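You operate a simulated robot arm through the tools that you are given. There is no shell and no other tool.

You are at the controls of a simulated two-armed robot. One attempt, no reset.

TASK
Take the grey cloth from the wick bench and lay it out flat on the spares rack.

Only the result counts: the job must be done as asked and must still hold three seconds after the hand-in. Knocking over, shifting, dropping, spilling or breaking anything else fails it. Flat cloth is picked up by pressing the open fingertips on it (5 to 10 N) and closing them slowly along it; thin cloth reads only 2 to 8 mm in the jaws.

THE ROBOT
Two 7-joint arms with two-finger parallel grippers on one trunk, on a base that moves. Base frame: it is fixed to the floor where the robot stands at the start and does not move with it; the origin is under the middle of the robot, x ahead of it, y to its left, z up; the surface under the hand at the start is at about z = 840. Lengths are in mm, angles in rad, forces in N, time in s.
The left shoulder is at the start at [52, 101, 1060], the right one opposite. With the tool pointing down near the work surface each hand reaches from about 260 to 540 mm from the robot's upright axis, wherever it stands, measured 20 degrees to its own side. Places, roughly: spares rack [1000, -400, 800]. Payload 2.4 kg a hand.
Tool frame (each hand has its own): the origin (TCP) lies between the finger pads and is the grasp point; the fingertips stand 24 mm ahead of it; z points along the fingers, y is the line along which they close. The gripper opens to 68 mm. The fingers are 17 mm wide and 10 mm thick; the gripper's body (40 by 70 mm) begins 41 mm behind the TCP.
Orientation is that of the tool frame in the base frame, as [roll, pitch, yaw] about the fixed x, y, z axes, in that order (R = Rz(yaw) Ry(pitch) Rx(roll)). With the fingers straight down and closing along the base's y, the tool's x points along the base's -x, its y along +y and its z along -z.

THE INTERFACE
- The arms move only by the tool jog_arm. It takes "left_increments", "right_increments" or both (then of equal length, played together; a hand with none holds still); each is text: rows parted by semicolons, each of 6 numbers parted by spaces: the shift along the tool's x, y, z in units of 100 mm (1.0 is 100 mm), then the turn, a rotation vector about the tool's x, y, z in units of 60 degrees (1.0 is 60 degrees). In form: x y z ax ay az; .... A call has 1 to 20 rows; each row is the pose to reach, as a shift and turn from the pose commanded when the call began, along the tool's axes at that moment. "left_jaw" and "right_jaw" are, for a hand that has rows, the opening, from 0 (shut) to 1 (fully open), set as the call begins (left out, the last holds). A call with a number of a shift or a turn outside -1 to 1 is refused whole. Rows are played at 5 a second. More than 50 mm and 0.15 rad between two rows, or a gripper value outside its range, and nothing of the call is played. A pose out of reach is approached as far as the arm can. The call stops where the force on the tool passes 40 N (or 10 N more than at its start, if that is more) or the arm is blocked; 0.2 s more then pass. The fingers move at their own pace (about 72 mm/s each) and stop on an object; they squeeze with about 27 N. The grip force told is the motor's: it shows also when the fingers shut on nothing. Time passes only in rows, and 0.2 s behind the last, so rows that repeat a pose let the fingers close. The reply holds the time, the measured pose of the TCP, the force on the tool along the base axes, the opening and the grip force, in the units named above and with some noise, with the torque about the TCP (base axes, N m) and any sound that the robot's microphone picked up.
- Cameras (640 x 400 px; columns grow to the right, rows downward): "scene" is now at [139.3, 21.4, 1214.3]; the picture's right is [0.24, -0.97, -0.00], its down [-0.59, -0.14, -0.79] and it looks along [0.77, 0.19, -0.61] (base axes); focal length 260 px, centre (320, 200). "left" rides on the left gripper at [84, -11, -75] in its tool frame; the picture's right is [0.13, 0.99, 0.00], its down [-0.60, 0.08, -0.79] and it looks along [-0.79, 0.10, 0.61] (tool axes); focal length 251 px, centre (320, 200). "right" rides on the right gripper at [84, 11, -75] in its tool frame; the picture's right is [-0.13, 0.99, 0.00], its down [-0.60, -0.08, -0.79] and it looks along [-0.79, -0.10, 0.61] (tool axes); focal length 251 px, centre (320, 200). There is no depth. A picture from a camera that has moved, and an enlarged one, comes with that camera's place and axes in the base frame and with its lens.
- camera(camera): a new picture of that camera. It takes no simulated time.
- raise_lower(by): moves the trunk up (or, below 0, down) by that many mm; the arms and the scene camera ride with it, the base frame stays. It gives what a move gives, with no picture.
- roll_base(legs): drives the robot by 1 to 6 legs, each [ahead, left, turn to the left] in mm, mm and rad, along the robot's own axes; the way and the turn of a leg run together, so that a leg with both is an arc; at most 1500 mm and 3.142 rad a leg. The arms and the cameras ride along, it lands a little off, and it stops where it bumps. It gives what a move gives.
- aim_head(pan, tilt): turns the head with the scene camera to pan (to the left, within 1.501 rad either way) and tilt (down, from -0.506 to 1.204), counted from straight ahead of the robot (the tilt from the chest, where the trunk bows). It gives what a move gives.
- enlarge(camera, box): a new picture of the part [left, top, right, bottom] of that camera's present view, enlarged. It takes no simulated time.
- finish_job(): hands the job in; it is judged then, once.

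Nothing tells you exact positions but the pictures and the camera data. Unless the task says otherwise, let go and move clear before handing in.

The tools are called by a JSON object that holds its "fn" and its "kwargs". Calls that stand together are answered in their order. jog_arm: Moves the arms, as the interface text tells. Its arguments: {"type":"object","properties":{"left_increments":{"type":"string"},"left_jaw":{"type":"number"},"right_increments":{"type":"string"},"right_jaw":{"type":"number"}},"required":[]} The other tools are called the same way: raise_lower (by) moves the trunk up or down; roll_base (legs) drives the base; aim_head (pan, tilt) turns the head that bears the scene camera; camera (camera) takes a picture; enlarge (camera, box) takes an enlarged picture of a part of a camera's view; finish_job () hands the job in.

At the start:

```text
time_s: 0.0
left_eef_pos: [387.0, 233.9, 1044.0]
left_tool_rot: [-3.141, 0.0, -3.14]
left_wrist_force: [-0.4, 0.0, -0.1]
left_torque: [-0.03, 0.0, 0.03]
left_width: 68.0
left_grip_force: 0.1
right_eef_pos: [421.6, -166.2, 975.9]
right_tool_rot: [3.141, 0.002, 3.14]
right_wrist_force: [-0.4, 0.6, -0.3]
right_torque: [0.04, -0.02, 0.03]
right_width: 68.0
right_grip_force: 0.1
trunk travel left (down, up): [-275.0, 574.0]
robot x, y, heading: [-1.9, -1.0, -0.001]
head pan, tilt (commanded): [0.241, 0.654]
```

scene: 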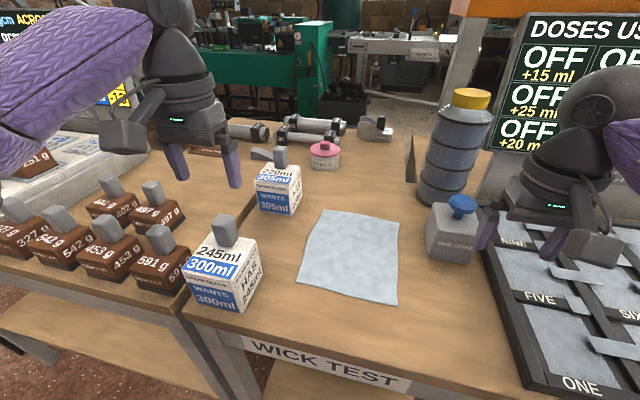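
right: 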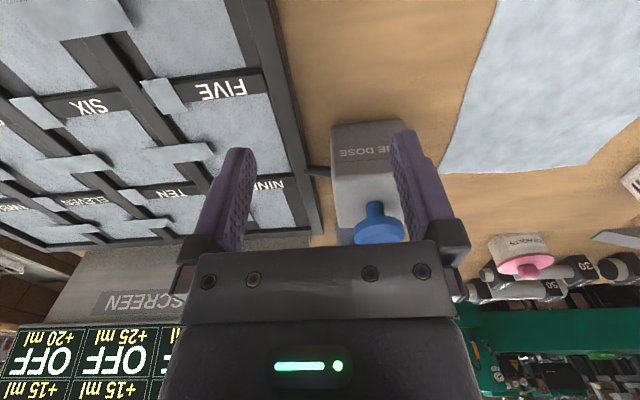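
left: 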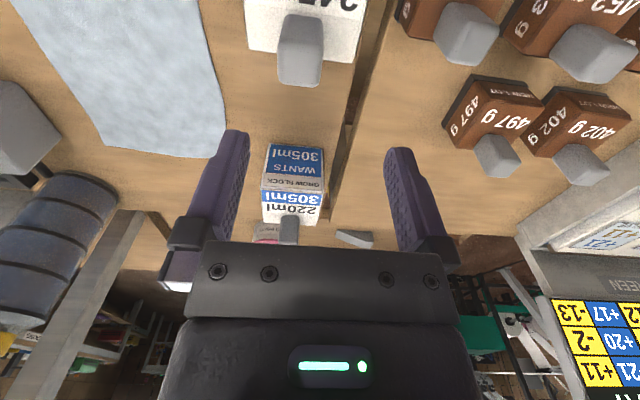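

I see a pale grey cloth lying on the wick bench ahead of the robot, with blocks, a bottle and a dose dispenser around it. First I'll look closer at the cloth and look toward the spares rack.

{"fn": "enlarge", "kwargs": {"camera": "scene", "box": [240, 140, 500, 340]}}

{"fn": "aim_head", "kwargs": {"pan": -0.4, "tilt": 0.5}}

```text
2.00 times, centred on (370, 240) of scene
camera zoom: at [139.3, 21.4, 1214.3], right [0.24, -0.97, 0.0], down [-0.59, -0.14, -0.79], along [0.77, 0.19, -0.61], focal length 519 px, centre (220, 120)
```

zoom: 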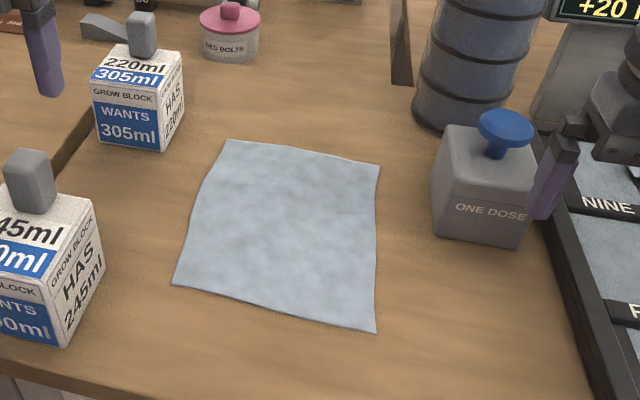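

```text
time_s: 1.0
left_eef_pos: [386.1, 233.7, 1043.8]
left_tool_rot: [-3.141, -0.001, -3.141]
left_wrist_force: [0.0, -0.7, 0.3]
left_torque: [0.0, -0.01, 0.02]
left_width: 68.3
left_grip_force: 0.0
right_eef_pos: [419.8, -166.7, 977.2]
right_tool_rot: [3.141, 0.0, 3.141]
right_wrist_force: [0.7, 0.5, -0.1]
right_torque: [-0.03, 0.0, 0.04]
right_width: 68.0
right_grip_force: 0.1
trunk travel left (down, up): [-275.0, 574.0]
robot x, y, heading: [1.6, 0.7, -0.003]
head pan, tilt (commanded): [-0.4, 0.499]
```

{"fn": "camera", "kwargs": {"camera": "scene"}}

```text
taken
camera scene: at [139.0, -34.6, 1228.0], right [-0.39, -0.92, 0.0], down [-0.44, 0.19, -0.88], along [0.81, -0.34, -0.48], focal length 260 px, centre (320, 200)
```

scene: 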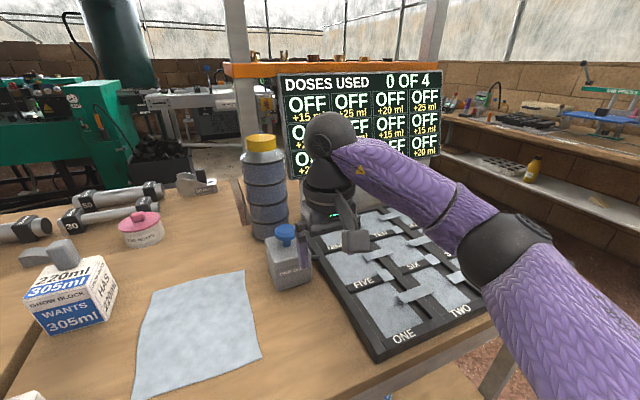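

The spares rack should be behind the dose board, around the orange-framed rack. I'll raise the trunk to look over the board.

{"fn": "raise_lower", "kwargs": {"by": 450}}

{"fn": "camera", "kwargs": {"camera": "scene"}}

```text
refused: 450 is not a number from -400 to 400
```

```text
taken
camera scene: at [139.0, -34.6, 1228.0], right [-0.39, -0.92, 0.0], down [-0.44, 0.19, -0.88], along [0.81, -0.34, -0.48], focal length 260 px, centre (320, 200)
```

scene: 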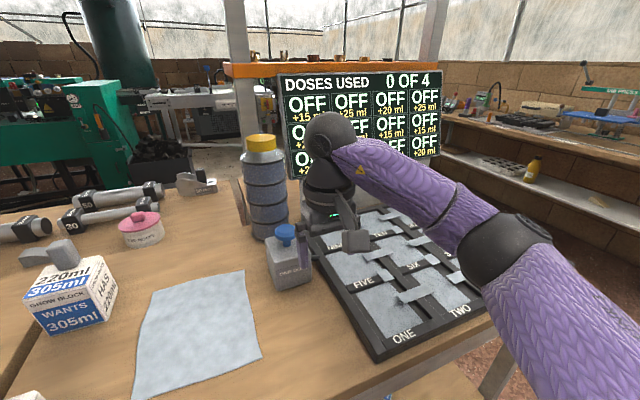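

{"fn": "raise_lower", "kwargs": {"by": 400}}

{"fn": "aim_head", "kwargs": {"pan": -0.4, "tilt": 0.7}}

{"fn": "camera", "kwargs": {"camera": "scene"}}

```text
time_s: 4.9
left_eef_pos: [387.1, 234.5, 1445.3]
left_tool_rot: [-3.14, 0.0, -3.141]
left_wrist_force: [-0.3, 0.2, 0.6]
left_torque: [0.02, 0.02, 0.0]
left_width: 67.8
left_grip_force: 0.1
right_eef_pos: [419.5, -167.3, 1376.1]
right_tool_rot: [3.141, 0.0, 3.141]
right_wrist_force: [0.3, 0.9, 0.8]
right_torque: [0.0, 0.01, -0.02]
right_width: 68.2
right_grip_force: 0.1
trunk travel left (down, up): [-675.0, 174.0]
robot x, y, heading: [0.0, 1.5, -0.004]
head pan, tilt (commanded): [-0.4, 0.499]
```

```text
time_s: 5.6
left_eef_pos: [386.7, 233.8, 1444.5]
left_tool_rot: [3.14, 0.0, -3.141]
left_wrist_force: [-0.2, -0.5, 0.1]
left_torque: [-0.01, 0.0, 0.01]
left_width: 68.0
left_grip_force: 0.0
right_eef_pos: [418.8, -167.1, 1376.8]
right_tool_rot: [3.14, 0.002, 3.14]
right_wrist_force: [-0.1, 0.6, -0.5]
right_torque: [0.0, -0.02, -0.01]
right_width: 68.0
right_grip_force: 0.1
trunk travel left (down, up): [-675.0, 174.0]
robot x, y, heading: [-0.3, 0.0, -0.001]
head pan, tilt (commanded): [-0.4, 0.7]
```

```text
taken
camera scene: at [91.1, -32.3, 1612.5], right [-0.39, -0.92, 0.0], down [-0.59, 0.25, -0.77], along [0.7, -0.3, -0.64], focal length 260 px, centre (320, 200)
```

scene: 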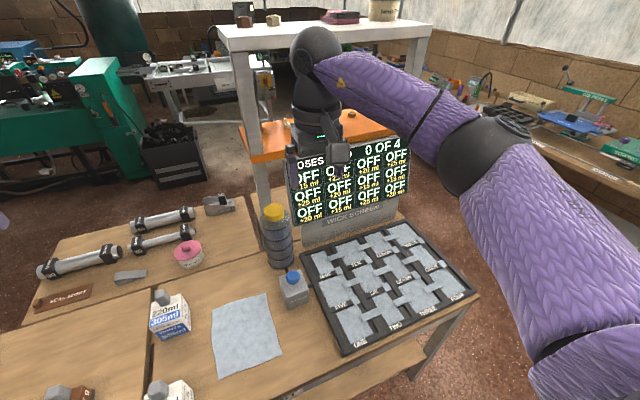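

The rack stands behind the wick screen, with a white top shelf, an orange shelf and maybe something lower. I'll look at it with the wrist camera and from different angles before deciding anything.

{"fn": "camera", "kwargs": {"camera": "right"}}

{"fn": "camera", "kwargs": {"camera": "left"}}

{"fn": "enlarge", "kwargs": {"camera": "scene", "box": [200, 0, 460, 200]}}

```text
taken
camera right: at [337.0, -156.1, 1451.8], right [0.13, 0.99, 0.0], down [0.6, -0.08, 0.79], along [0.79, -0.1, -0.61], focal length 251 px, centre (320, 200)
```

right: 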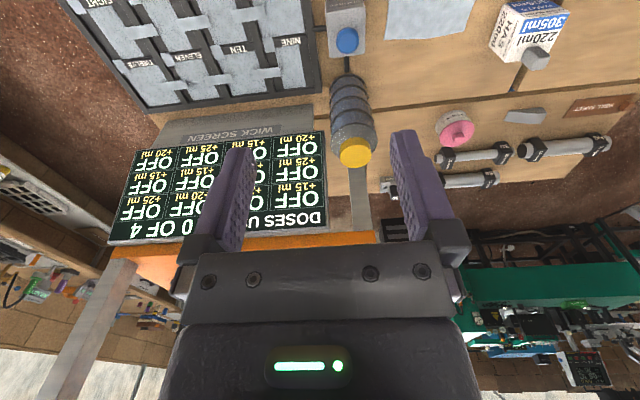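

```text
taken
camera left: at [302.8, 223.3, 1517.9], right [-0.13, 0.99, 0.0], down [0.6, 0.08, 0.79], along [0.79, 0.1, -0.61], focal length 251 px, centre (320, 200)
```

left: 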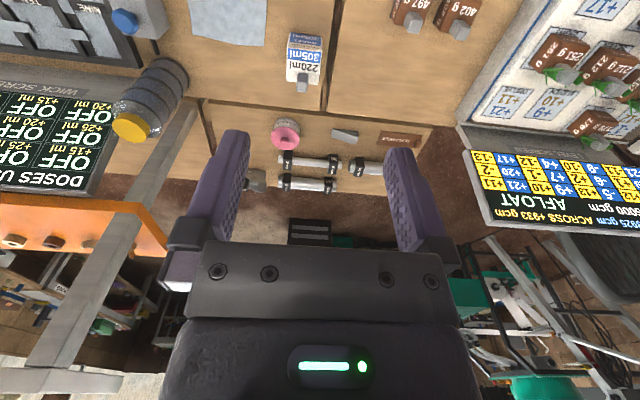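

```text
2.00 times, centred on (330, 100) of scene
camera zoom: at [91.1, -32.3, 1612.5], right [-0.39, -0.92, 0.0], down [-0.59, 0.25, -0.77], along [0.7, -0.3, -0.64], focal length 519 px, centre (300, 400)
```

zoom: 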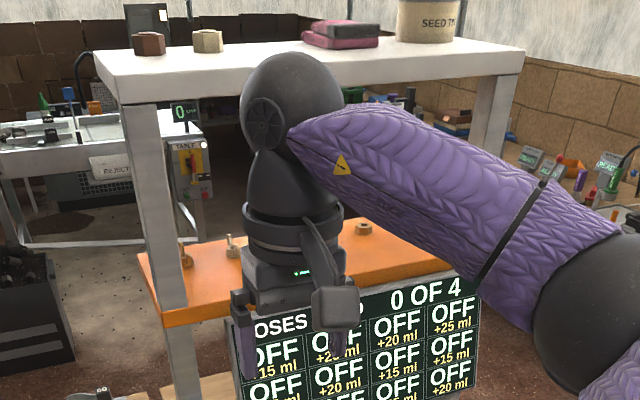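

I need an unobstructed view and a floor layout on the right. I'll pan the head further right and then tilt down.

{"fn": "aim_head", "kwargs": {"pan": -1.2, "tilt": 0.7}}

{"fn": "camera", "kwargs": {"camera": "scene"}}

{"fn": "aim_head", "kwargs": {"pan": -0.2, "tilt": 1.0}}

{"fn": "camera", "kwargs": {"camera": "scene"}}

```text
time_s: 6.7
left_eef_pos: [386.6, 233.8, 1444.5]
left_tool_rot: [3.14, 0.0, -3.14]
left_wrist_force: [-0.6, 0.2, 0.3]
left_torque: [0.0, 0.02, 0.04]
left_width: 68.0
left_grip_force: 0.1
right_eef_pos: [419.0, -166.6, 1377.5]
right_tool_rot: [3.141, 0.0, 3.142]
right_wrist_force: [0.5, -0.5, -0.2]
right_torque: [0.01, 0.01, 0.02]
right_width: 68.2
right_grip_force: 0.1
trunk travel left (down, up): [-675.0, 174.0]
robot x, y, heading: [0.2, 0.1, -0.002]
head pan, tilt (commanded): [-1.201, 0.7]
```

```text
taken
camera scene: at [43.7, -78.4, 1612.4], right [-0.93, -0.36, 0.0], down [-0.23, 0.6, -0.76], along [0.28, -0.71, -0.64], focal length 260 px, centre (320, 200)
```

scene: 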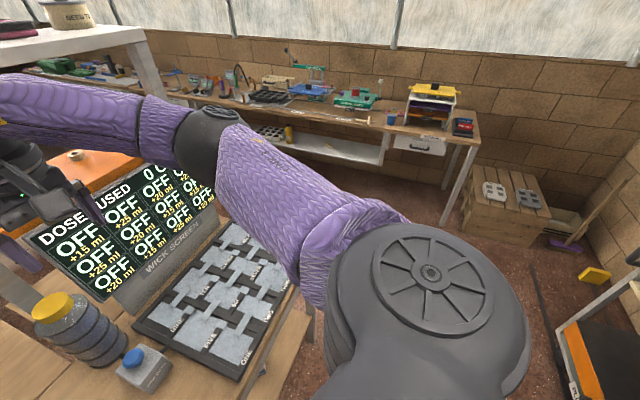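

```text
time_s: 8.0
left_eef_pos: [385.5, 233.5, 1443.5]
left_tool_rot: [3.14, 0.0, -3.141]
left_wrist_force: [0.1, 0.7, 0.6]
left_torque: [-0.02, 0.01, 0.0]
left_width: 68.2
left_grip_force: 0.0
right_eef_pos: [420.0, -166.9, 1376.0]
right_tool_rot: [-3.141, 0.001, -3.14]
right_wrist_force: [0.2, 1.1, -0.5]
right_torque: [-0.01, 0.03, -0.04]
right_width: 68.1
right_grip_force: 0.0
trunk travel left (down, up): [-675.0, 174.0]
robot x, y, heading: [-1.4, 2.7, 0.004]
head pan, tilt (commanded): [-0.201, 1.0]
```

```text
taken
camera scene: at [81.1, -13.2, 1589.0], right [-0.2, -0.98, 0.0], down [-0.82, 0.17, -0.54], along [0.53, -0.11, -0.84], focal length 260 px, centre (320, 200)
```

scene: 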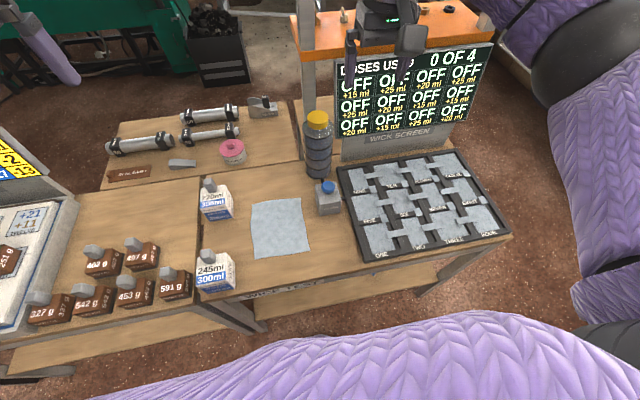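

I place the cloth at roughly x 380–580, y −43–122 on the bench (z≈840). Now I'll take close-ups to triangulate the rack shelf height.

{"fn": "enlarge", "kwargs": {"camera": "left", "box": [0, 150, 260, 400]}}

{"fn": "enlarge", "kwargs": {"camera": "right", "box": [60, 180, 420, 400]}}

{"fn": "enlarge", "kwargs": {"camera": "scene", "box": [280, 0, 520, 160]}}

```text
1.60 times, centred on (130, 275) of left
camera zoom: at [302.8, 223.2, 1517.9], right [-0.13, 0.99, 0.0], down [0.6, 0.08, 0.79], along [0.79, 0.1, -0.61], focal length 402 px, centre (624, 80)
```

zoom: 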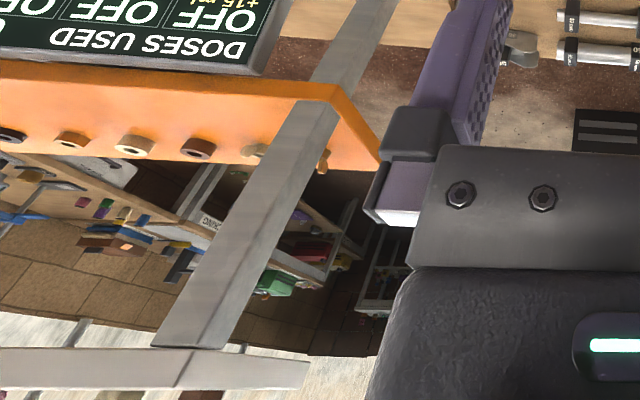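

```text
1.78 times, centred on (240, 290) of right
camera zoom: at [337.0, -156.1, 1451.8], right [0.13, 0.99, 0.0], down [0.6, -0.08, 0.79], along [0.79, -0.1, -0.61], focal length 447 px, centre (462, 40)
```

zoom: 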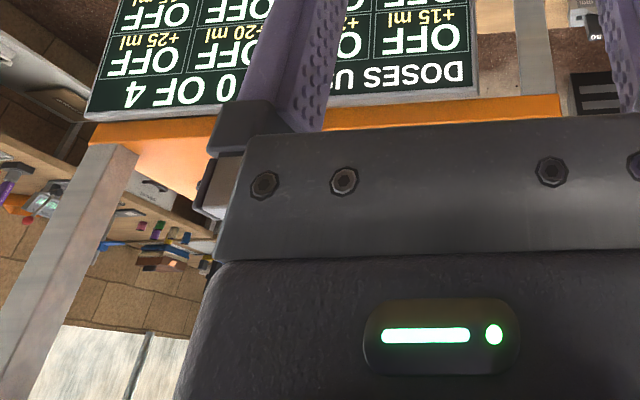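

```text
2.50 times, centred on (400, 80) of scene
camera zoom: at [81.1, -13.2, 1589.0], right [-0.2, -0.98, 0.0], down [-0.82, 0.17, -0.54], along [0.53, -0.11, -0.84], focal length 649 px, centre (120, 500)
```

zoom: 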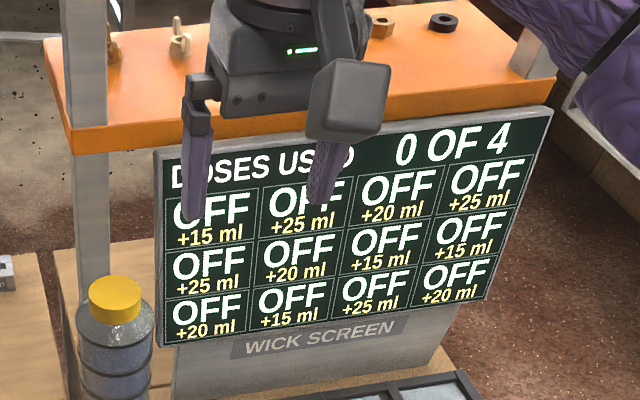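

Triangulating, the orange shelf's front-left corner is near (770, −100, 1225), with a white shelf above at about 1545 and small hardware on both. I need a better view of the rack, so I'll drive right along the free floor to look before touching the cloth.

{"fn": "aim_head", "kwargs": {"pan": -1.45, "tilt": 0.9}}

{"fn": "camera", "kwargs": {"camera": "scene"}}

{"fn": "aim_head", "kwargs": {"pan": 1.4, "tilt": 0.7}}

{"fn": "camera", "kwargs": {"camera": "scene"}}

```text
time_s: 9.4
left_eef_pos: [386.6, 234.4, 1443.9]
left_tool_rot: [3.139, 0.0, -3.141]
left_wrist_force: [0.6, -0.5, 0.1]
left_torque: [0.0, 0.0, 0.03]
left_width: 67.8
left_grip_force: 0.1
right_eef_pos: [420.0, -166.9, 1377.1]
right_tool_rot: [-3.14, -0.001, 3.141]
right_wrist_force: [0.8, -0.1, -0.3]
right_torque: [0.03, 0.01, -0.01]
right_width: 68.1
right_grip_force: 0.1
trunk travel left (down, up): [-675.0, 174.0]
robot x, y, heading: [2.1, -1.7, -0.002]
head pan, tilt (commanded): [-1.45, 0.901]
```

```text
taken
camera scene: at [22.0, -74.2, 1596.3], right [-0.99, -0.12, 0.0], down [-0.09, 0.78, -0.62], along [0.07, -0.62, -0.78], focal length 260 px, centre (320, 200)
```

scene: 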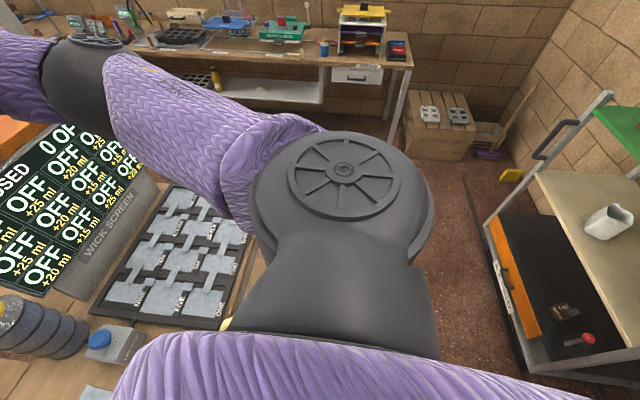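

```text
time_s: 11.9
left_eef_pos: [385.7, 234.0, 1444.6]
left_tool_rot: [-3.14, 0.0, -3.141]
left_wrist_force: [0.3, -0.4, -0.2]
left_torque: [0.0, 0.02, 0.05]
left_width: 68.2
left_grip_force: 0.0
right_eef_pos: [418.6, -167.7, 1376.6]
right_tool_rot: [3.141, 0.0, 3.141]
right_wrist_force: [0.5, -0.4, -0.4]
right_torque: [-0.04, -0.01, -0.01]
right_width: 68.1
right_grip_force: 0.0
trunk travel left (down, up): [-675.0, 174.0]
robot x, y, heading: [-1.2, 2.7, -0.002]
head pan, tilt (commanded): [1.4, 0.7]
```

```text
taken
camera scene: at [27.4, 84.4, 1612.4], right [0.99, -0.17, 0.0], down [-0.11, -0.63, -0.76], along [0.13, 0.75, -0.64], focal length 260 px, centre (320, 200)
```

scene: 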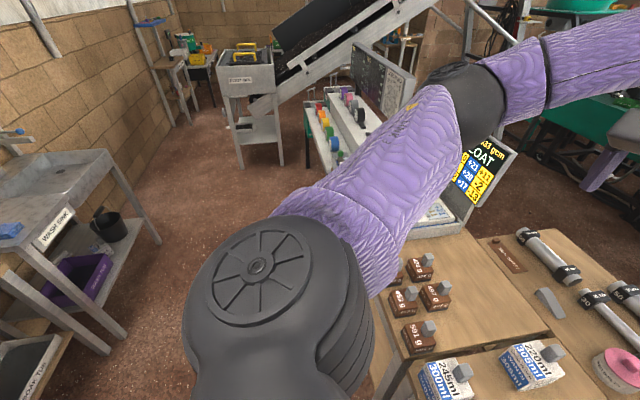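

The floor to the right looks free up to about y=−1500. I'll drive right in two steps and look at the rack from there.

{"fn": "roll_base", "kwargs": {"legs": [[-100, 0, 0], [0, -600, 0]]}}

{"fn": "aim_head", "kwargs": {"pan": 0.2, "tilt": 0.55}}

{"fn": "camera", "kwargs": {"camera": "scene"}}

```text
time_s: 16.1
left_eef_pos: [285.7, -363.8, 1444.0]
left_tool_rot: [-3.141, 0.001, -3.138]
left_wrist_force: [-0.2, -0.1, 0.4]
left_torque: [0.04, 0.02, -0.01]
left_width: 68.1
left_grip_force: 0.0
right_eef_pos: [318.8, -764.9, 1376.7]
right_tool_rot: [-3.142, 0.0, -3.138]
right_wrist_force: [0.5, 0.0, 0.2]
right_torque: [-0.03, 0.0, 0.01]
right_width: 67.9
right_grip_force: 0.0
trunk travel left (down, up): [-675.0, 174.0]
robot x, y, heading: [-97.4, -599.5, 0.001]
head pan, tilt (commanded): [1.4, 0.7]
```

```text
time_s: 17.5
left_eef_pos: [285.2, -363.9, 1445.9]
left_tool_rot: [3.141, 0.0, -3.141]
left_wrist_force: [0.2, -0.2, 0.2]
left_torque: [0.01, 0.02, 0.02]
left_width: 67.9
left_grip_force: 0.0
right_eef_pos: [320.2, -766.3, 1377.0]
right_tool_rot: [3.141, 0.0, -3.139]
right_wrist_force: [-0.4, 0.4, -0.3]
right_torque: [-0.01, -0.03, 0.0]
right_width: 68.3
right_grip_force: 0.0
trunk travel left (down, up): [-675.0, 174.0]
robot x, y, heading: [-99.3, -603.1, 0.002]
head pan, tilt (commanded): [0.201, 0.55]
```

```text
taken
camera scene: at [0.4, -579.9, 1625.5], right [0.2, -0.98, 0.0], down [-0.51, -0.11, -0.85], along [0.83, 0.17, -0.52], focal length 260 px, centre (320, 200)
```

scene: 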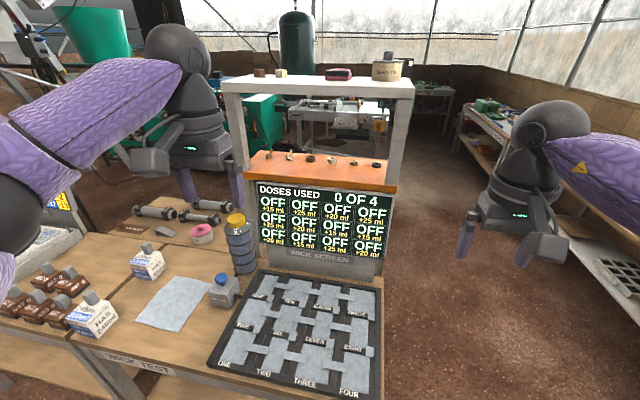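

Now the rack is in clear view; I'll enlarge it to see what lies on each shelf.

{"fn": "enlarge", "kwargs": {"camera": "scene", "box": [210, 40, 430, 180]}}

{"fn": "enlarge", "kwargs": {"camera": "scene", "box": [220, 150, 420, 290]}}

```text
2.86 times, centred on (320, 110) of scene
camera zoom: at [0.4, -579.9, 1625.5], right [0.2, -0.98, 0.0], down [-0.51, -0.11, -0.85], along [0.83, 0.17, -0.52], focal length 741 px, centre (320, 457)
```

zoom: 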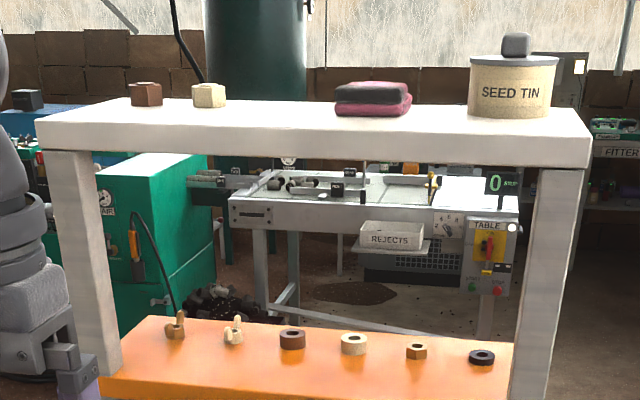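

```text
2.86 times, centred on (320, 220) of scene
camera zoom: at [0.4, -579.9, 1625.5], right [0.2, -0.98, 0.0], down [-0.51, -0.11, -0.85], along [0.83, 0.17, -0.52], focal length 741 px, centre (320, 143)
```

zoom: 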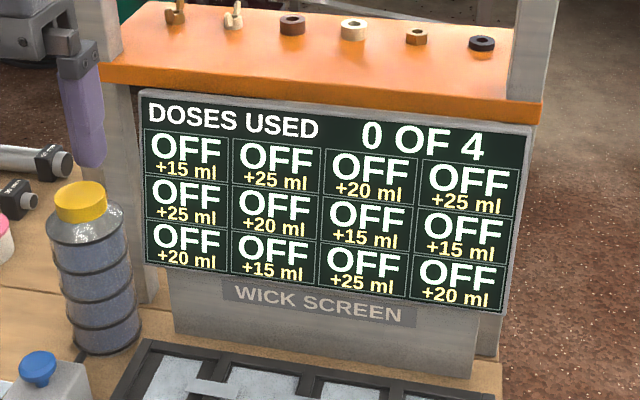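

The rack has six small hardware pieces along the orange shelf and a few things on the white top. I want to see whether there's a lower tier behind the screen, so I'll go round to the right side and look from there.

{"fn": "roll_base", "kwargs": {"legs": [[0, -550, 0], [700, 0, 0]]}}

{"fn": "aim_head", "kwargs": {"pan": 0.95, "tilt": 0.65}}

{"fn": "camera", "kwargs": {"camera": "scene"}}

```text
time_s: 24.1
left_eef_pos: [1007.9, -935.7, 1444.2]
left_tool_rot: [3.141, -0.002, 3.106]
left_wrist_force: [-0.2, -0.9, -0.1]
left_torque: [-0.01, 0.03, 0.0]
left_width: 67.9
left_grip_force: 0.0
right_eef_pos: [1026.7, -1337.3, 1376.5]
right_tool_rot: [3.141, -0.001, 3.105]
right_wrist_force: [0.5, -0.4, 1.3]
right_torque: [-0.01, -0.02, -0.01]
right_width: 67.9
right_grip_force: 0.0
trunk travel left (down, up): [-675.0, 174.0]
robot x, y, heading: [616.3, -1153.4, -0.037]
head pan, tilt (commanded): [0.201, 0.55]
```

```text
time_s: 25.2
left_eef_pos: [1006.6, -935.6, 1444.3]
left_tool_rot: [-3.141, 0.0, 3.105]
left_wrist_force: [1.3, 0.2, 0.8]
left_torque: [0.03, 0.02, 0.03]
left_width: 68.1
left_grip_force: 0.1
right_eef_pos: [1026.5, -1336.8, 1377.5]
right_tool_rot: [-3.141, -0.001, 3.105]
right_wrist_force: [0.1, -0.9, 0.1]
right_torque: [0.0, 0.0, -0.01]
right_width: 67.9
right_grip_force: 0.1
trunk travel left (down, up): [-675.0, 174.0]
robot x, y, heading: [612.8, -1157.0, -0.038]
head pan, tilt (commanded): [0.949, 0.649]
```

```text
taken
camera scene: at [678.6, -1086.2, 1616.8], right [0.79, -0.61, 0.0], down [-0.37, -0.48, -0.8], along [0.49, 0.63, -0.6], focal length 260 px, centre (320, 200)
```

scene: 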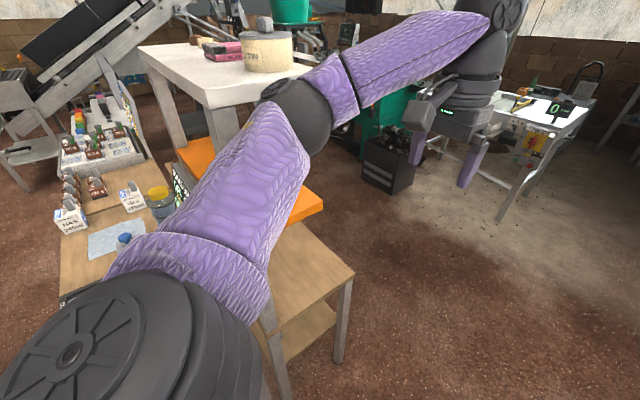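

There's a lower wooden tier at roughly z≈800 behind the rack, reaching to about x=1150. I'll go further round to see the back of it without the arm in the way.

{"fn": "roll_base", "kwargs": {"legs": [[700, 0, 0]]}}

{"fn": "aim_head", "kwargs": {"pan": 1.5, "tilt": 0.6}}

{"fn": "camera", "kwargs": {"camera": "scene"}}

```text
time_s: 28.9
left_eef_pos: [1684.0, -946.3, 1444.0]
left_tool_rot: [-3.141, -0.001, 3.121]
left_wrist_force: [0.5, 0.5, -0.4]
left_torque: [-0.04, -0.01, -0.02]
left_width: 68.1
left_grip_force: 0.0
right_eef_pos: [1708.6, -1350.1, 1377.2]
right_tool_rot: [-3.141, 0.002, 3.12]
right_wrist_force: [-0.2, -0.7, 0.4]
right_torque: [0.0, -0.02, 0.01]
right_width: 68.0
right_grip_force: 0.0
trunk travel left (down, up): [-675.0, 174.0]
robot x, y, heading: [1294.2, -1175.0, -0.025]
head pan, tilt (commanded): [0.949, 0.649]
```

```text
time_s: 29.9
left_eef_pos: [1683.8, -948.5, 1444.4]
left_tool_rot: [3.14, 0.002, 3.123]
left_wrist_force: [-0.3, -0.3, 0.9]
left_torque: [0.01, 0.0, 0.01]
left_width: 68.1
left_grip_force: 0.0
right_eef_pos: [1709.6, -1350.1, 1376.8]
right_tool_rot: [-3.141, 0.002, 3.119]
right_wrist_force: [-0.1, 0.7, 0.3]
right_torque: [0.01, 0.01, 0.0]
right_width: 68.2
right_grip_force: 0.1
trunk travel left (down, up): [-675.0, 174.0]
robot x, y, heading: [1291.6, -1173.5, -0.024]
head pan, tilt (commanded): [1.499, 0.6]
```

```text
taken
camera scene: at [1313.9, -1086.0, 1621.0], right [1.0, -0.09, 0.0], down [-0.05, -0.56, -0.82], along [0.08, 0.82, -0.57], focal length 260 px, centre (320, 200)
```

scene: 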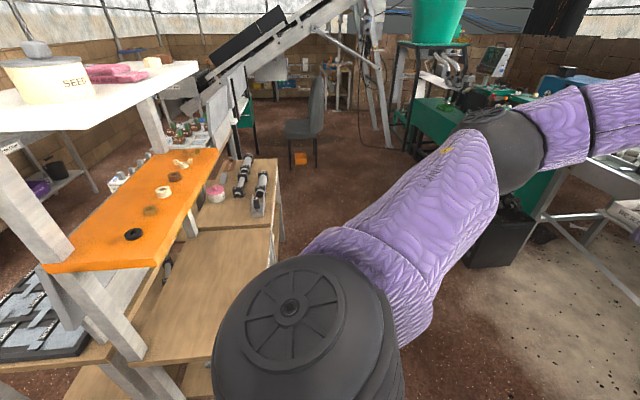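

The lower wooden tier looks empty and wide; above it are the orange hardware shelf and the white top. I'll back off into free floor and turn to face the rack for an unobstructed view and to read any labels.

{"fn": "roll_base", "kwargs": {"legs": [[500, 0, 0], [0, 0, 2.4]]}}

{"fn": "aim_head", "kwargs": {"pan": 0.0, "tilt": 0.6}}

{"fn": "camera", "kwargs": {"camera": "scene"}}

```text
time_s: 38.4
left_eef_pos: [1359.4, -1062.2, 1444.6]
left_tool_rot: [3.142, 0.0, -0.821]
left_wrist_force: [0.2, -0.2, 0.4]
left_torque: [0.02, 0.03, 0.03]
left_width: 68.0
left_grip_force: 0.0
right_eef_pos: [1629.7, -765.8, 1377.0]
right_tool_rot: [-3.141, 0.001, -0.822]
right_wrist_force: [0.4, 0.3, 0.4]
right_torque: [0.02, -0.01, 0.0]
right_width: 67.9
right_grip_force: 0.0
trunk travel left (down, up): [-675.0, 174.0]
robot x, y, heading: [1794.3, -1191.8, 2.316]
head pan, tilt (commanded): [1.499, 0.6]
```

```text
time_s: 40.0
left_eef_pos: [1358.3, -1062.0, 1443.1]
left_tool_rot: [3.141, 0.0, -0.823]
left_wrist_force: [-0.1, -0.3, -0.4]
left_torque: [0.0, 0.02, 0.04]
left_width: 67.9
left_grip_force: 0.1
right_eef_pos: [1629.3, -764.8, 1376.8]
right_tool_rot: [-3.141, -0.002, -0.822]
right_wrist_force: [0.0, -0.7, 0.0]
right_torque: [-0.02, 0.0, -0.03]
right_width: 67.9
right_grip_force: 0.0
trunk travel left (down, up): [-675.0, 174.0]
robot x, y, heading: [1792.6, -1185.5, 2.323]
head pan, tilt (commanded): [0.0, 0.6]
```

```text
taken
camera scene: at [1726.4, -1112.3, 1621.0], right [0.73, 0.68, 0.0], down [0.38, -0.41, -0.82], along [-0.56, 0.6, -0.57], focal length 260 px, centre (320, 200)
```

scene: 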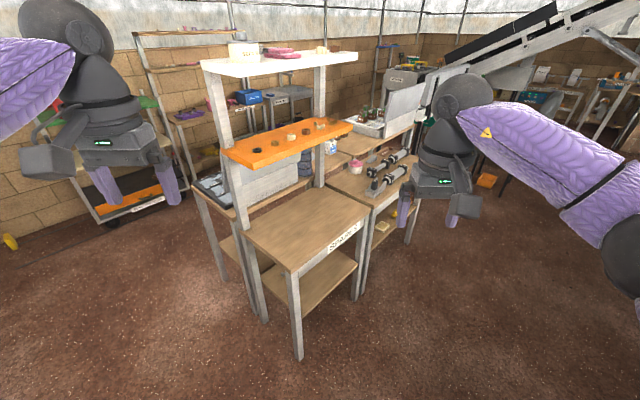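

{"fn": "enlarge", "kwargs": {"camera": "scene", "box": [180, 100, 420, 320]}}

{"fn": "enlarge", "kwargs": {"camera": "scene", "box": [190, 30, 370, 150]}}

```text
1.82 times, centred on (300, 210) of scene
camera zoom: at [1726.4, -1112.3, 1621.0], right [0.73, 0.68, 0.0], down [0.38, -0.41, -0.82], along [-0.56, 0.6, -0.57], focal length 472 px, centre (356, 182)
```

zoom: 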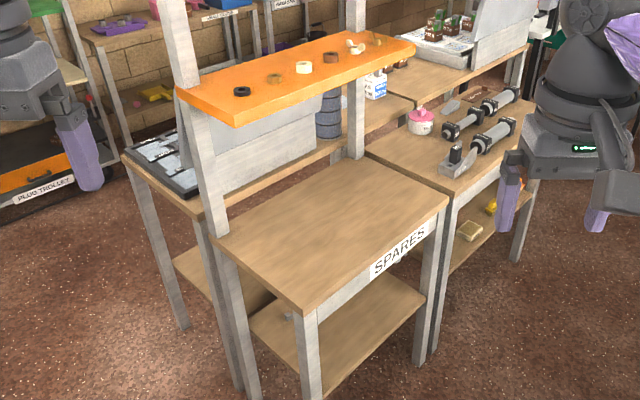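

```text
3.33 times, centred on (280, 90) of scene
camera zoom: at [1726.4, -1112.3, 1621.0], right [0.73, 0.68, 0.0], down [0.38, -0.41, -0.82], along [-0.56, 0.6, -0.57], focal length 865 px, centre (453, 567)
```

zoom: 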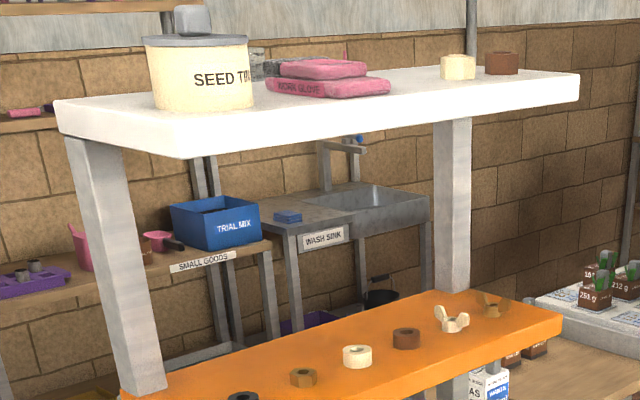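

The rear view settles it: the low wooden table labelled "SPARES" is the rack, with an empty deck of about x 835–1172, y −685–−130 and z≈800. My plan is to pick up the cloth's near edge with both hands, bring it round here, and pull it over the deck's rear edge so it lies flat. I'm driving back to the wick bench now.

{"fn": "roll_base", "kwargs": {"legs": [[0, 0, -2.32]]}}

```text
time_s: 46.0
left_eef_pos: [2184.1, -960.1, 1443.6]
left_tool_rot: [3.141, -0.001, 3.12]
left_wrist_force: [-0.2, -0.3, -0.9]
left_torque: [-0.03, 0.02, 0.01]
left_width: 68.0
left_grip_force: 0.0
right_eef_pos: [2209.5, -1362.0, 1377.8]
right_tool_rot: [3.14, -0.001, 3.12]
right_wrist_force: [0.0, -0.1, 0.7]
right_torque: [0.02, -0.04, 0.03]
right_width: 67.9
right_grip_force: 0.1
trunk travel left (down, up): [-675.0, 174.0]
robot x, y, heading: [1796.7, -1191.4, -0.026]
head pan, tilt (commanded): [0.0, 0.6]
```

I'm facing along +x again; now I reverse back along the same corridor.

{"fn": "roll_base", "kwargs": {"legs": [[0, 0, 0.026], [-1000, 0, 0], [-895, 0, 0]]}}

```text
time_s: 55.8
left_eef_pos: [282.5, -954.2, 1444.1]
left_tool_rot: [3.141, 0.001, -3.138]
left_wrist_force: [-0.7, 0.3, 0.6]
left_torque: [0.04, -0.03, -0.02]
left_width: 68.1
left_grip_force: 0.0
right_eef_pos: [315.6, -1355.3, 1376.7]
right_tool_rot: [-3.141, 0.0, -3.137]
right_wrist_force: [-0.1, 0.4, 0.4]
right_torque: [-0.01, -0.01, 0.01]
right_width: 68.1
right_grip_force: 0.1
trunk travel left (down, up): [-675.0, 174.0]
robot x, y, heading: [-104.2, -1187.1, 0.005]
head pan, tilt (commanded): [0.0, 0.6]
```

I'll now move left so I'm in front of the cloth (y≈40), and then turn both wrists a quarter turn (cameras outward) so the fingers close along x.

{"fn": "roll_base", "kwargs": {"legs": [[0, 1227, 0]]}}

{"fn": "jog_arm", "kwargs": {"left_increments": "0 0 0 0 0 0.125; 0 0 0 0 0 0.25; 0 0 0 0 0 0.375; 0 0 0 0 0 0.5; 0 0 0 0 0 0.625; 0 0 0 0 0 0.75", "right_increments": "0 0 0 0 0 -0.125; 0 0 0 0 0 -0.25; 0 0 0 0 0 -0.375; 0 0 0 0 0 -0.5; 0 0 0 0 0 -0.625; 0 0 0 0 0 -0.75"}}

```text
time_s: 61.9
left_eef_pos: [341.7, 211.7, 1443.9]
left_tool_rot: [3.142, -0.001, 3.068]
left_wrist_force: [0.4, 0.2, -0.2]
left_torque: [0.0, 0.0, -0.01]
left_width: 68.0
left_grip_force: 0.0
right_eef_pos: [346.0, -190.0, 1377.2]
right_tool_rot: [-3.142, 0.0, 3.067]
right_wrist_force: [-0.1, -0.3, 0.3]
right_torque: [0.01, 0.01, 0.06]
right_width: 68.0
right_grip_force: 0.1
trunk travel left (down, up): [-675.0, 174.0]
robot x, y, heading: [-59.1, 6.5, -0.071]
head pan, tilt (commanded): [0.0, 0.6]
```

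```text
time_s: 62.9
left_eef_pos: [342.8, 209.9, 1444.5]
left_tool_rot: [-3.14, 0.008, 2.603]
left_wrist_force: [1.2, -1.8, -1.4]
left_torque: [0.06, -0.11, 0.13]
left_width: 68.2
left_grip_force: 0.1
right_eef_pos: [345.9, -191.9, 1376.3]
right_tool_rot: [-3.141, 0.0, -2.761]
right_wrist_force: [0.2, 0.4, 0.1]
right_torque: [0.02, 0.0, 0.02]
right_width: 67.9
right_grip_force: 0.1
right hand out of reach, approached as far as the arm can: row 4
trunk travel left (down, up): [-675.0, 174.0]
robot x, y, heading: [-62.6, 9.3, -0.077]
head pan, tilt (commanded): [0.0, 0.6]
stopped in row 4 (left hand): the force on the tool passed its limit at 77 N (the readings are from after the stop); the commanded pose is now the measured one
```

The left wrist was stopped by a force and the right ran out of range, probably wrist or self-contact limits. I'll look at the arms before moving further.

{"fn": "aim_head", "kwargs": {"pan": 0.3, "tilt": 0.4}}

{"fn": "camera", "kwargs": {"camera": "scene"}}

{"fn": "camera", "kwargs": {"camera": "left"}}

{"fn": "camera", "kwargs": {"camera": "right"}}

```text
time_s: 63.7
left_eef_pos: [342.9, 210.4, 1444.1]
left_tool_rot: [-3.14, 0.01, 2.604]
left_wrist_force: [1.9, -3.3, -1.8]
left_torque: [0.16, -0.04, 0.21]
left_width: 67.9
left_grip_force: 0.1
right_eef_pos: [345.4, -191.4, 1376.4]
right_tool_rot: [-3.14, 0.001, -2.763]
right_wrist_force: [-0.1, 0.4, 0.6]
right_torque: [-0.03, -0.03, 0.03]
right_width: 68.0
right_grip_force: 0.2
trunk travel left (down, up): [-675.0, 174.0]
robot x, y, heading: [-57.7, 4.7, -0.074]
head pan, tilt (commanded): [0.3, 0.4]
```

```text
taken
camera scene: at [42.1, 27.5, 1639.2], right [0.22, -0.97, 0.0], down [-0.38, -0.09, -0.92], along [0.9, 0.21, -0.39], focal length 260 px, centre (320, 200)
```

scene: 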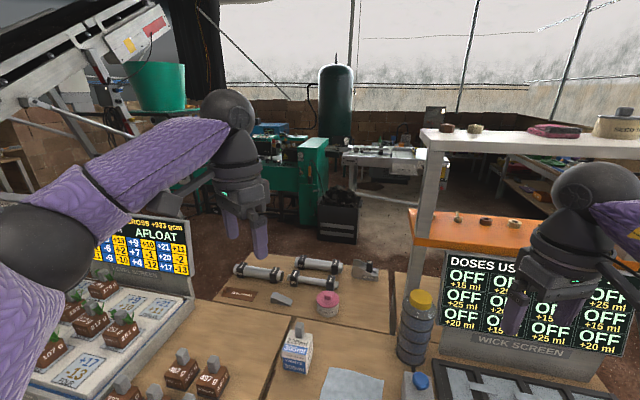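

```text
taken
camera left: at [265.5, 244.8, 1517.1], right [0.4, 0.92, 0.0], down [0.55, -0.24, 0.8], along [0.73, -0.32, -0.6], focal length 251 px, centre (320, 200)
```

left: 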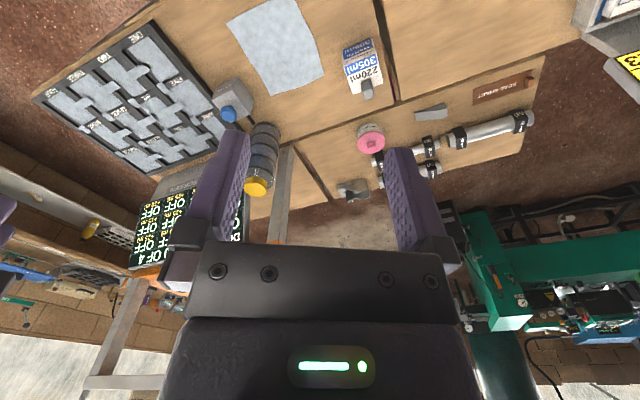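

```text
taken
camera right: at [264.7, -212.4, 1451.9], right [-0.25, 0.97, 0.0], down [0.59, 0.15, 0.79], along [0.77, 0.2, -0.61], focal length 251 px, centre (320, 200)
```

right: 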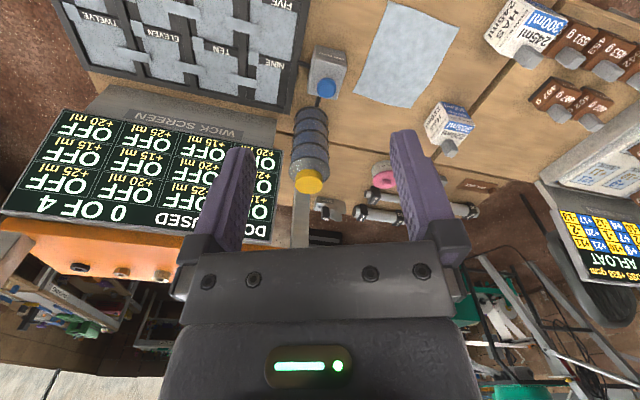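

Both wrists hit their limit at about 26°, so I'll go with the natural closing direction (along y), taking the two near corners at the side edges. I'll turn the wrists back and correct the base heading and position.

{"fn": "jog_arm", "kwargs": {"left_increments": "0 0 0 0 0 -0.111; 0 0 0 0 0 -0.222; 0 0 0 0 0 -0.333; 0 0 0 0 0 -0.444; 0 0 0 0 0 -0.444", "right_increments": "0 0 0 0 0 0.111; 0 0 0 0 0 0.222; 0 0 0 0 0 0.333; 0 0 0 0 0 0.434; 0 0 0 0 0 0.434"}}

{"fn": "roll_base", "kwargs": {"legs": [[0, 0, 0.074], [0, 35, 0]]}}

```text
time_s: 64.9
left_eef_pos: [341.9, 210.6, 1443.7]
left_tool_rot: [-3.136, 0.006, 3.068]
left_wrist_force: [0.1, 0.0, 0.3]
left_torque: [0.0, 0.03, 0.0]
left_width: 67.9
left_grip_force: 0.0
right_eef_pos: [346.6, -191.2, 1377.0]
right_tool_rot: [3.141, 0.0, 3.067]
right_wrist_force: [0.7, -0.2, 0.4]
right_torque: [0.01, -0.02, 0.01]
right_width: 68.1
right_grip_force: 0.0
trunk travel left (down, up): [-675.0, 174.0]
robot x, y, heading: [-62.8, 5.8, -0.079]
head pan, tilt (commanded): [0.3, 0.4]
```

```text
time_s: 66.2
left_eef_pos: [327.6, 275.9, 1443.8]
left_tool_rot: [-3.135, 0.008, -3.14]
left_wrist_force: [-0.9, 0.4, -0.3]
left_torque: [-0.01, -0.04, -0.03]
left_width: 68.6
left_grip_force: 0.1
right_eef_pos: [359.8, -125.5, 1376.3]
right_tool_rot: [-3.139, 0.001, 3.14]
right_wrist_force: [0.2, -0.6, -0.3]
right_torque: [-0.02, 0.01, 0.01]
right_width: 68.0
right_grip_force: 0.2
trunk travel left (down, up): [-675.0, 174.0]
robot x, y, heading: [-62.3, 43.0, 0.001]
head pan, tilt (commanded): [0.3, 0.4]
```

Base is squared up; now I move ahead to x≈0 and lower the trunk back to working height.

{"fn": "roll_base", "kwargs": {"legs": [[55, 0, 0]]}}

{"fn": "raise_lower", "kwargs": {"by": -400}}

{"fn": "aim_head", "kwargs": {"pan": 0.0, "tilt": 0.9}}

{"fn": "camera", "kwargs": {"camera": "scene"}}

{"fn": "camera", "kwargs": {"camera": "left"}}

{"fn": "camera", "kwargs": {"camera": "right"}}

```text
time_s: 67.2
left_eef_pos: [383.6, 274.4, 1442.3]
left_tool_rot: [-3.135, 0.004, 3.141]
left_wrist_force: [-0.2, 0.7, -0.5]
left_torque: [-0.01, 0.03, -0.01]
left_width: 68.0
left_grip_force: 0.0
right_eef_pos: [415.2, -127.0, 1375.1]
right_tool_rot: [-3.141, -0.002, 3.14]
right_wrist_force: [-1.1, -0.2, 0.1]
right_torque: [0.02, 0.03, 0.02]
right_width: 68.0
right_grip_force: 0.0
trunk travel left (down, up): [-675.0, 174.0]
robot x, y, heading: [-6.1, 38.6, 0.007]
head pan, tilt (commanded): [0.3, 0.4]
```

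```text
time_s: 71.0
left_eef_pos: [382.3, 273.6, 1043.4]
left_tool_rot: [-3.135, 0.007, 3.141]
left_wrist_force: [0.5, 0.1, 0.4]
left_torque: [0.01, -0.03, -0.02]
left_width: 68.1
left_grip_force: 0.1
right_eef_pos: [413.9, -126.3, 978.0]
right_tool_rot: [3.14, 0.0, 3.14]
right_wrist_force: [0.1, -0.3, -0.5]
right_torque: [0.02, -0.02, -0.03]
right_width: 67.8
right_grip_force: 0.0
trunk travel left (down, up): [-275.0, 574.0]
robot x, y, heading: [-7.6, 42.8, -0.001]
head pan, tilt (commanded): [0.3, 0.4]
```

```text
time_s: 71.9
left_eef_pos: [382.0, 273.7, 1044.1]
left_tool_rot: [-3.138, 0.007, 3.141]
left_wrist_force: [0.9, -0.6, -0.1]
left_torque: [0.0, 0.04, 0.02]
left_width: 67.9
left_grip_force: 0.0
right_eef_pos: [413.5, -127.0, 976.7]
right_tool_rot: [3.141, -0.001, 3.141]
right_wrist_force: [0.3, 0.0, 0.0]
right_torque: [0.02, 0.01, -0.02]
right_width: 68.1
right_grip_force: 0.0
trunk travel left (down, up): [-275.0, 574.0]
robot x, y, heading: [-7.3, 43.0, 0.0]
head pan, tilt (commanded): [0.0, 0.901]
```

```text
taken
camera scene: at [123.8, 42.0, 1194.3], right [0.0, -1.0, 0.0], down [-0.78, 0.0, -0.62], along [0.62, 0.0, -0.78], focal length 260 px, centre (320, 200)
```

scene: 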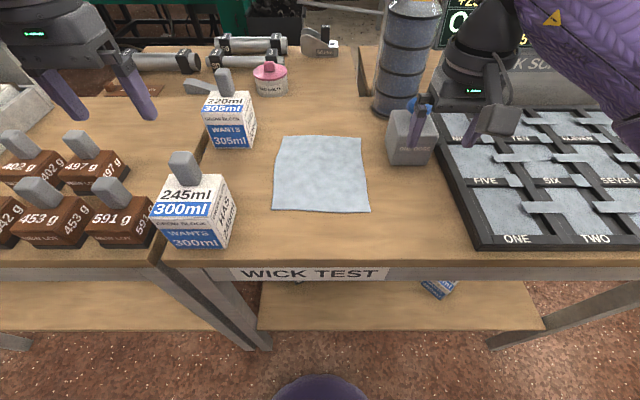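

```text
taken
camera left: at [297.6, 263.2, 1116.6], right [-0.13, 0.99, -0.01], down [0.6, 0.08, 0.8], along [0.79, 0.1, -0.6], focal length 251 px, centre (320, 200)
```

left: 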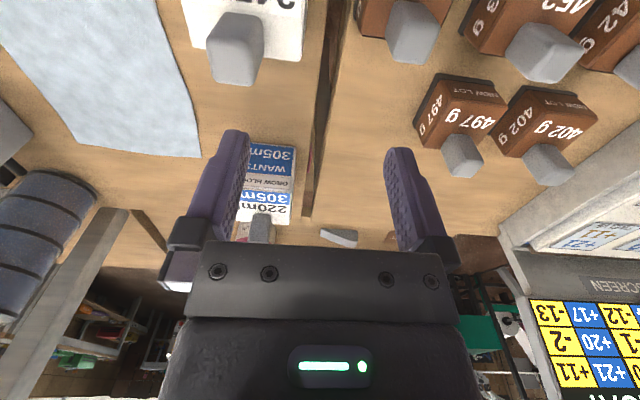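

```text
taken
camera right: at [330.5, -116.2, 1051.6], right [0.13, 0.99, 0.0], down [0.6, -0.08, 0.79], along [0.79, -0.1, -0.61], focal length 251 px, centre (320, 200)
```

right: 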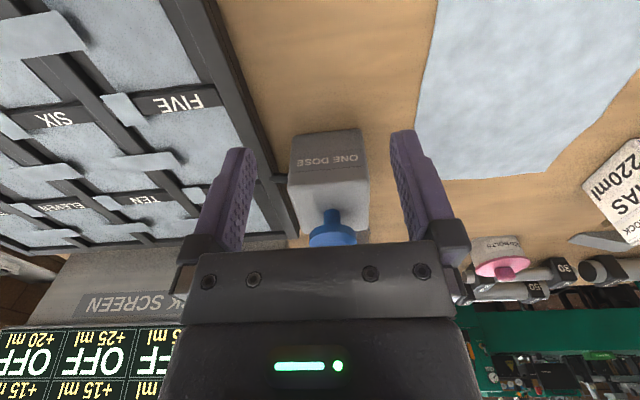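

Good straight-on view of the cloth. I'll enlarge to measure the corners exactly.

{"fn": "enlarge", "kwargs": {"camera": "scene", "box": [220, 110, 420, 235]}}

```text
3.20 times, centred on (320, 172) of scene
camera zoom: at [123.8, 42.0, 1194.3], right [0.0, -1.0, 0.0], down [-0.78, 0.0, -0.62], along [0.62, 0.0, -0.78], focal length 830 px, centre (320, 288)
```

zoom: 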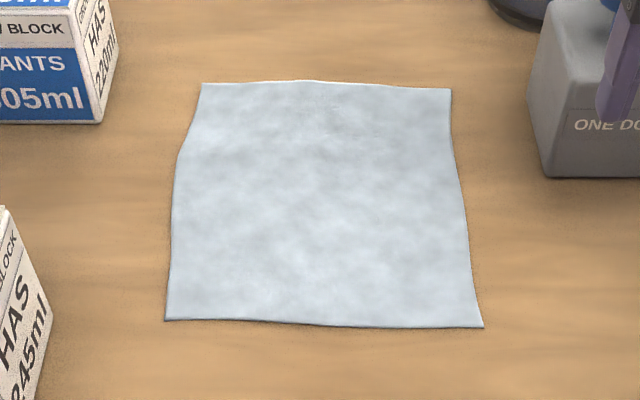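

Corners measured: near-left (382, 123), near-right (378, −43), far-left (579, 121), far-right (574, −45), so the cloth is about 198 × 166 mm. I'll bring both hands above the near corners at a safe height with jaws part open.

{"fn": "jog_arm", "kwargs": {"left_increments": "0 -0.3 0 0 0 0; 0 -0.6 0 0 0 0; 0 -0.9 0 0 0 0", "left_jaw": 0.4, "right_increments": "0 0.3 0 0 0 0; 0 0.6 0 0 0 0; 0 0.9 0 0 0 0", "right_jaw": 0.4}}

{"fn": "jog_arm", "kwargs": {"left_increments": "-0.05 -0.42 0.1 0 0 0; -0.1 -0.847 0.3 0 0 0; -0.1 -0.847 0.7 0 0 0; -0.1 -0.847 0.7 0 0 0", "right_increments": "0.13 0.1 0 0 0 0; 0.255 0.18 0 0 0 0; 0.255 0.18 0 0 0 0; 0.255 0.18 0 0 0 0"}}

{"fn": "camera", "kwargs": {"camera": "scene"}}

{"fn": "camera", "kwargs": {"camera": "left"}}

{"fn": "camera", "kwargs": {"camera": "right"}}

```text
time_s: 72.7
left_eef_pos: [381.4, 182.9, 1040.1]
left_tool_rot: [-3.137, 0.008, -3.14]
left_wrist_force: [-0.3, 0.0, 0.1]
left_torque: [-0.01, 0.01, 0.02]
left_width: 27.0
left_grip_force: 0.0
right_eef_pos: [412.1, -34.6, 977.8]
right_tool_rot: [-3.141, 0.0, 3.14]
right_wrist_force: [-0.2, 0.5, -0.9]
right_torque: [0.0, 0.0, 0.0]
right_width: 27.3
right_grip_force: 0.1
trunk travel left (down, up): [-275.0, 574.0]
robot x, y, heading: [-5.5, 43.3, -0.002]
head pan, tilt (commanded): [0.0, 0.901]
```

```text
time_s: 73.7
left_eef_pos: [391.4, 95.6, 972.1]
left_tool_rot: [-3.133, 0.007, -3.141]
left_wrist_force: [0.6, 0.3, 0.2]
left_torque: [0.0, -0.03, -0.02]
left_width: 27.2
left_grip_force: 0.2
right_eef_pos: [388.0, -19.3, 976.4]
right_tool_rot: [-3.141, -0.002, -3.141]
right_wrist_force: [-0.4, -0.4, 0.1]
right_torque: [-0.01, -0.01, 0.01]
right_width: 27.1
right_grip_force: 0.0
trunk travel left (down, up): [-275.0, 574.0]
robot x, y, heading: [-6.0, 40.8, 0.001]
head pan, tilt (commanded): [0.0, 0.901]
```

```text
taken
camera scene: at [123.9, 42.1, 1194.2], right [0.0, -1.0, 0.0], down [-0.78, 0.0, -0.62], along [0.62, 0.0, -0.78], focal length 260 px, centre (320, 200)
```

scene: 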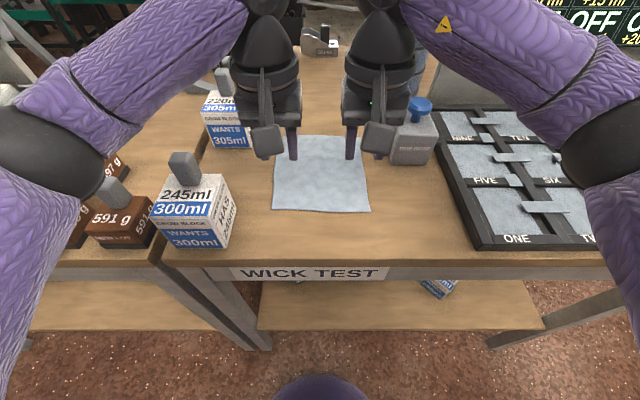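

```text
taken
camera left: at [307.6, 86.0, 1045.9], right [-0.13, 0.99, -0.01], down [0.6, 0.08, 0.8], along [0.79, 0.1, -0.6], focal length 251 px, centre (320, 200)
```

left: 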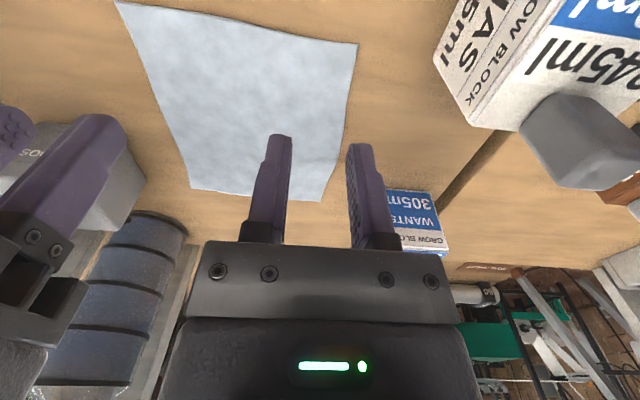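

```text
taken
camera right: at [305.8, -7.1, 1051.4], right [0.13, 0.99, 0.0], down [0.6, -0.08, 0.79], along [0.79, -0.1, -0.61], focal length 251 px, centre (320, 200)
```

right: 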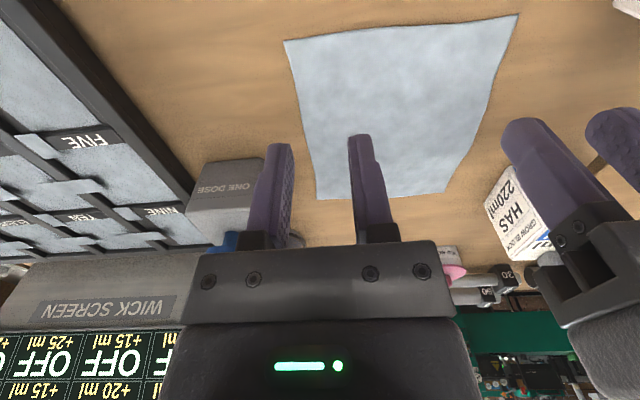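

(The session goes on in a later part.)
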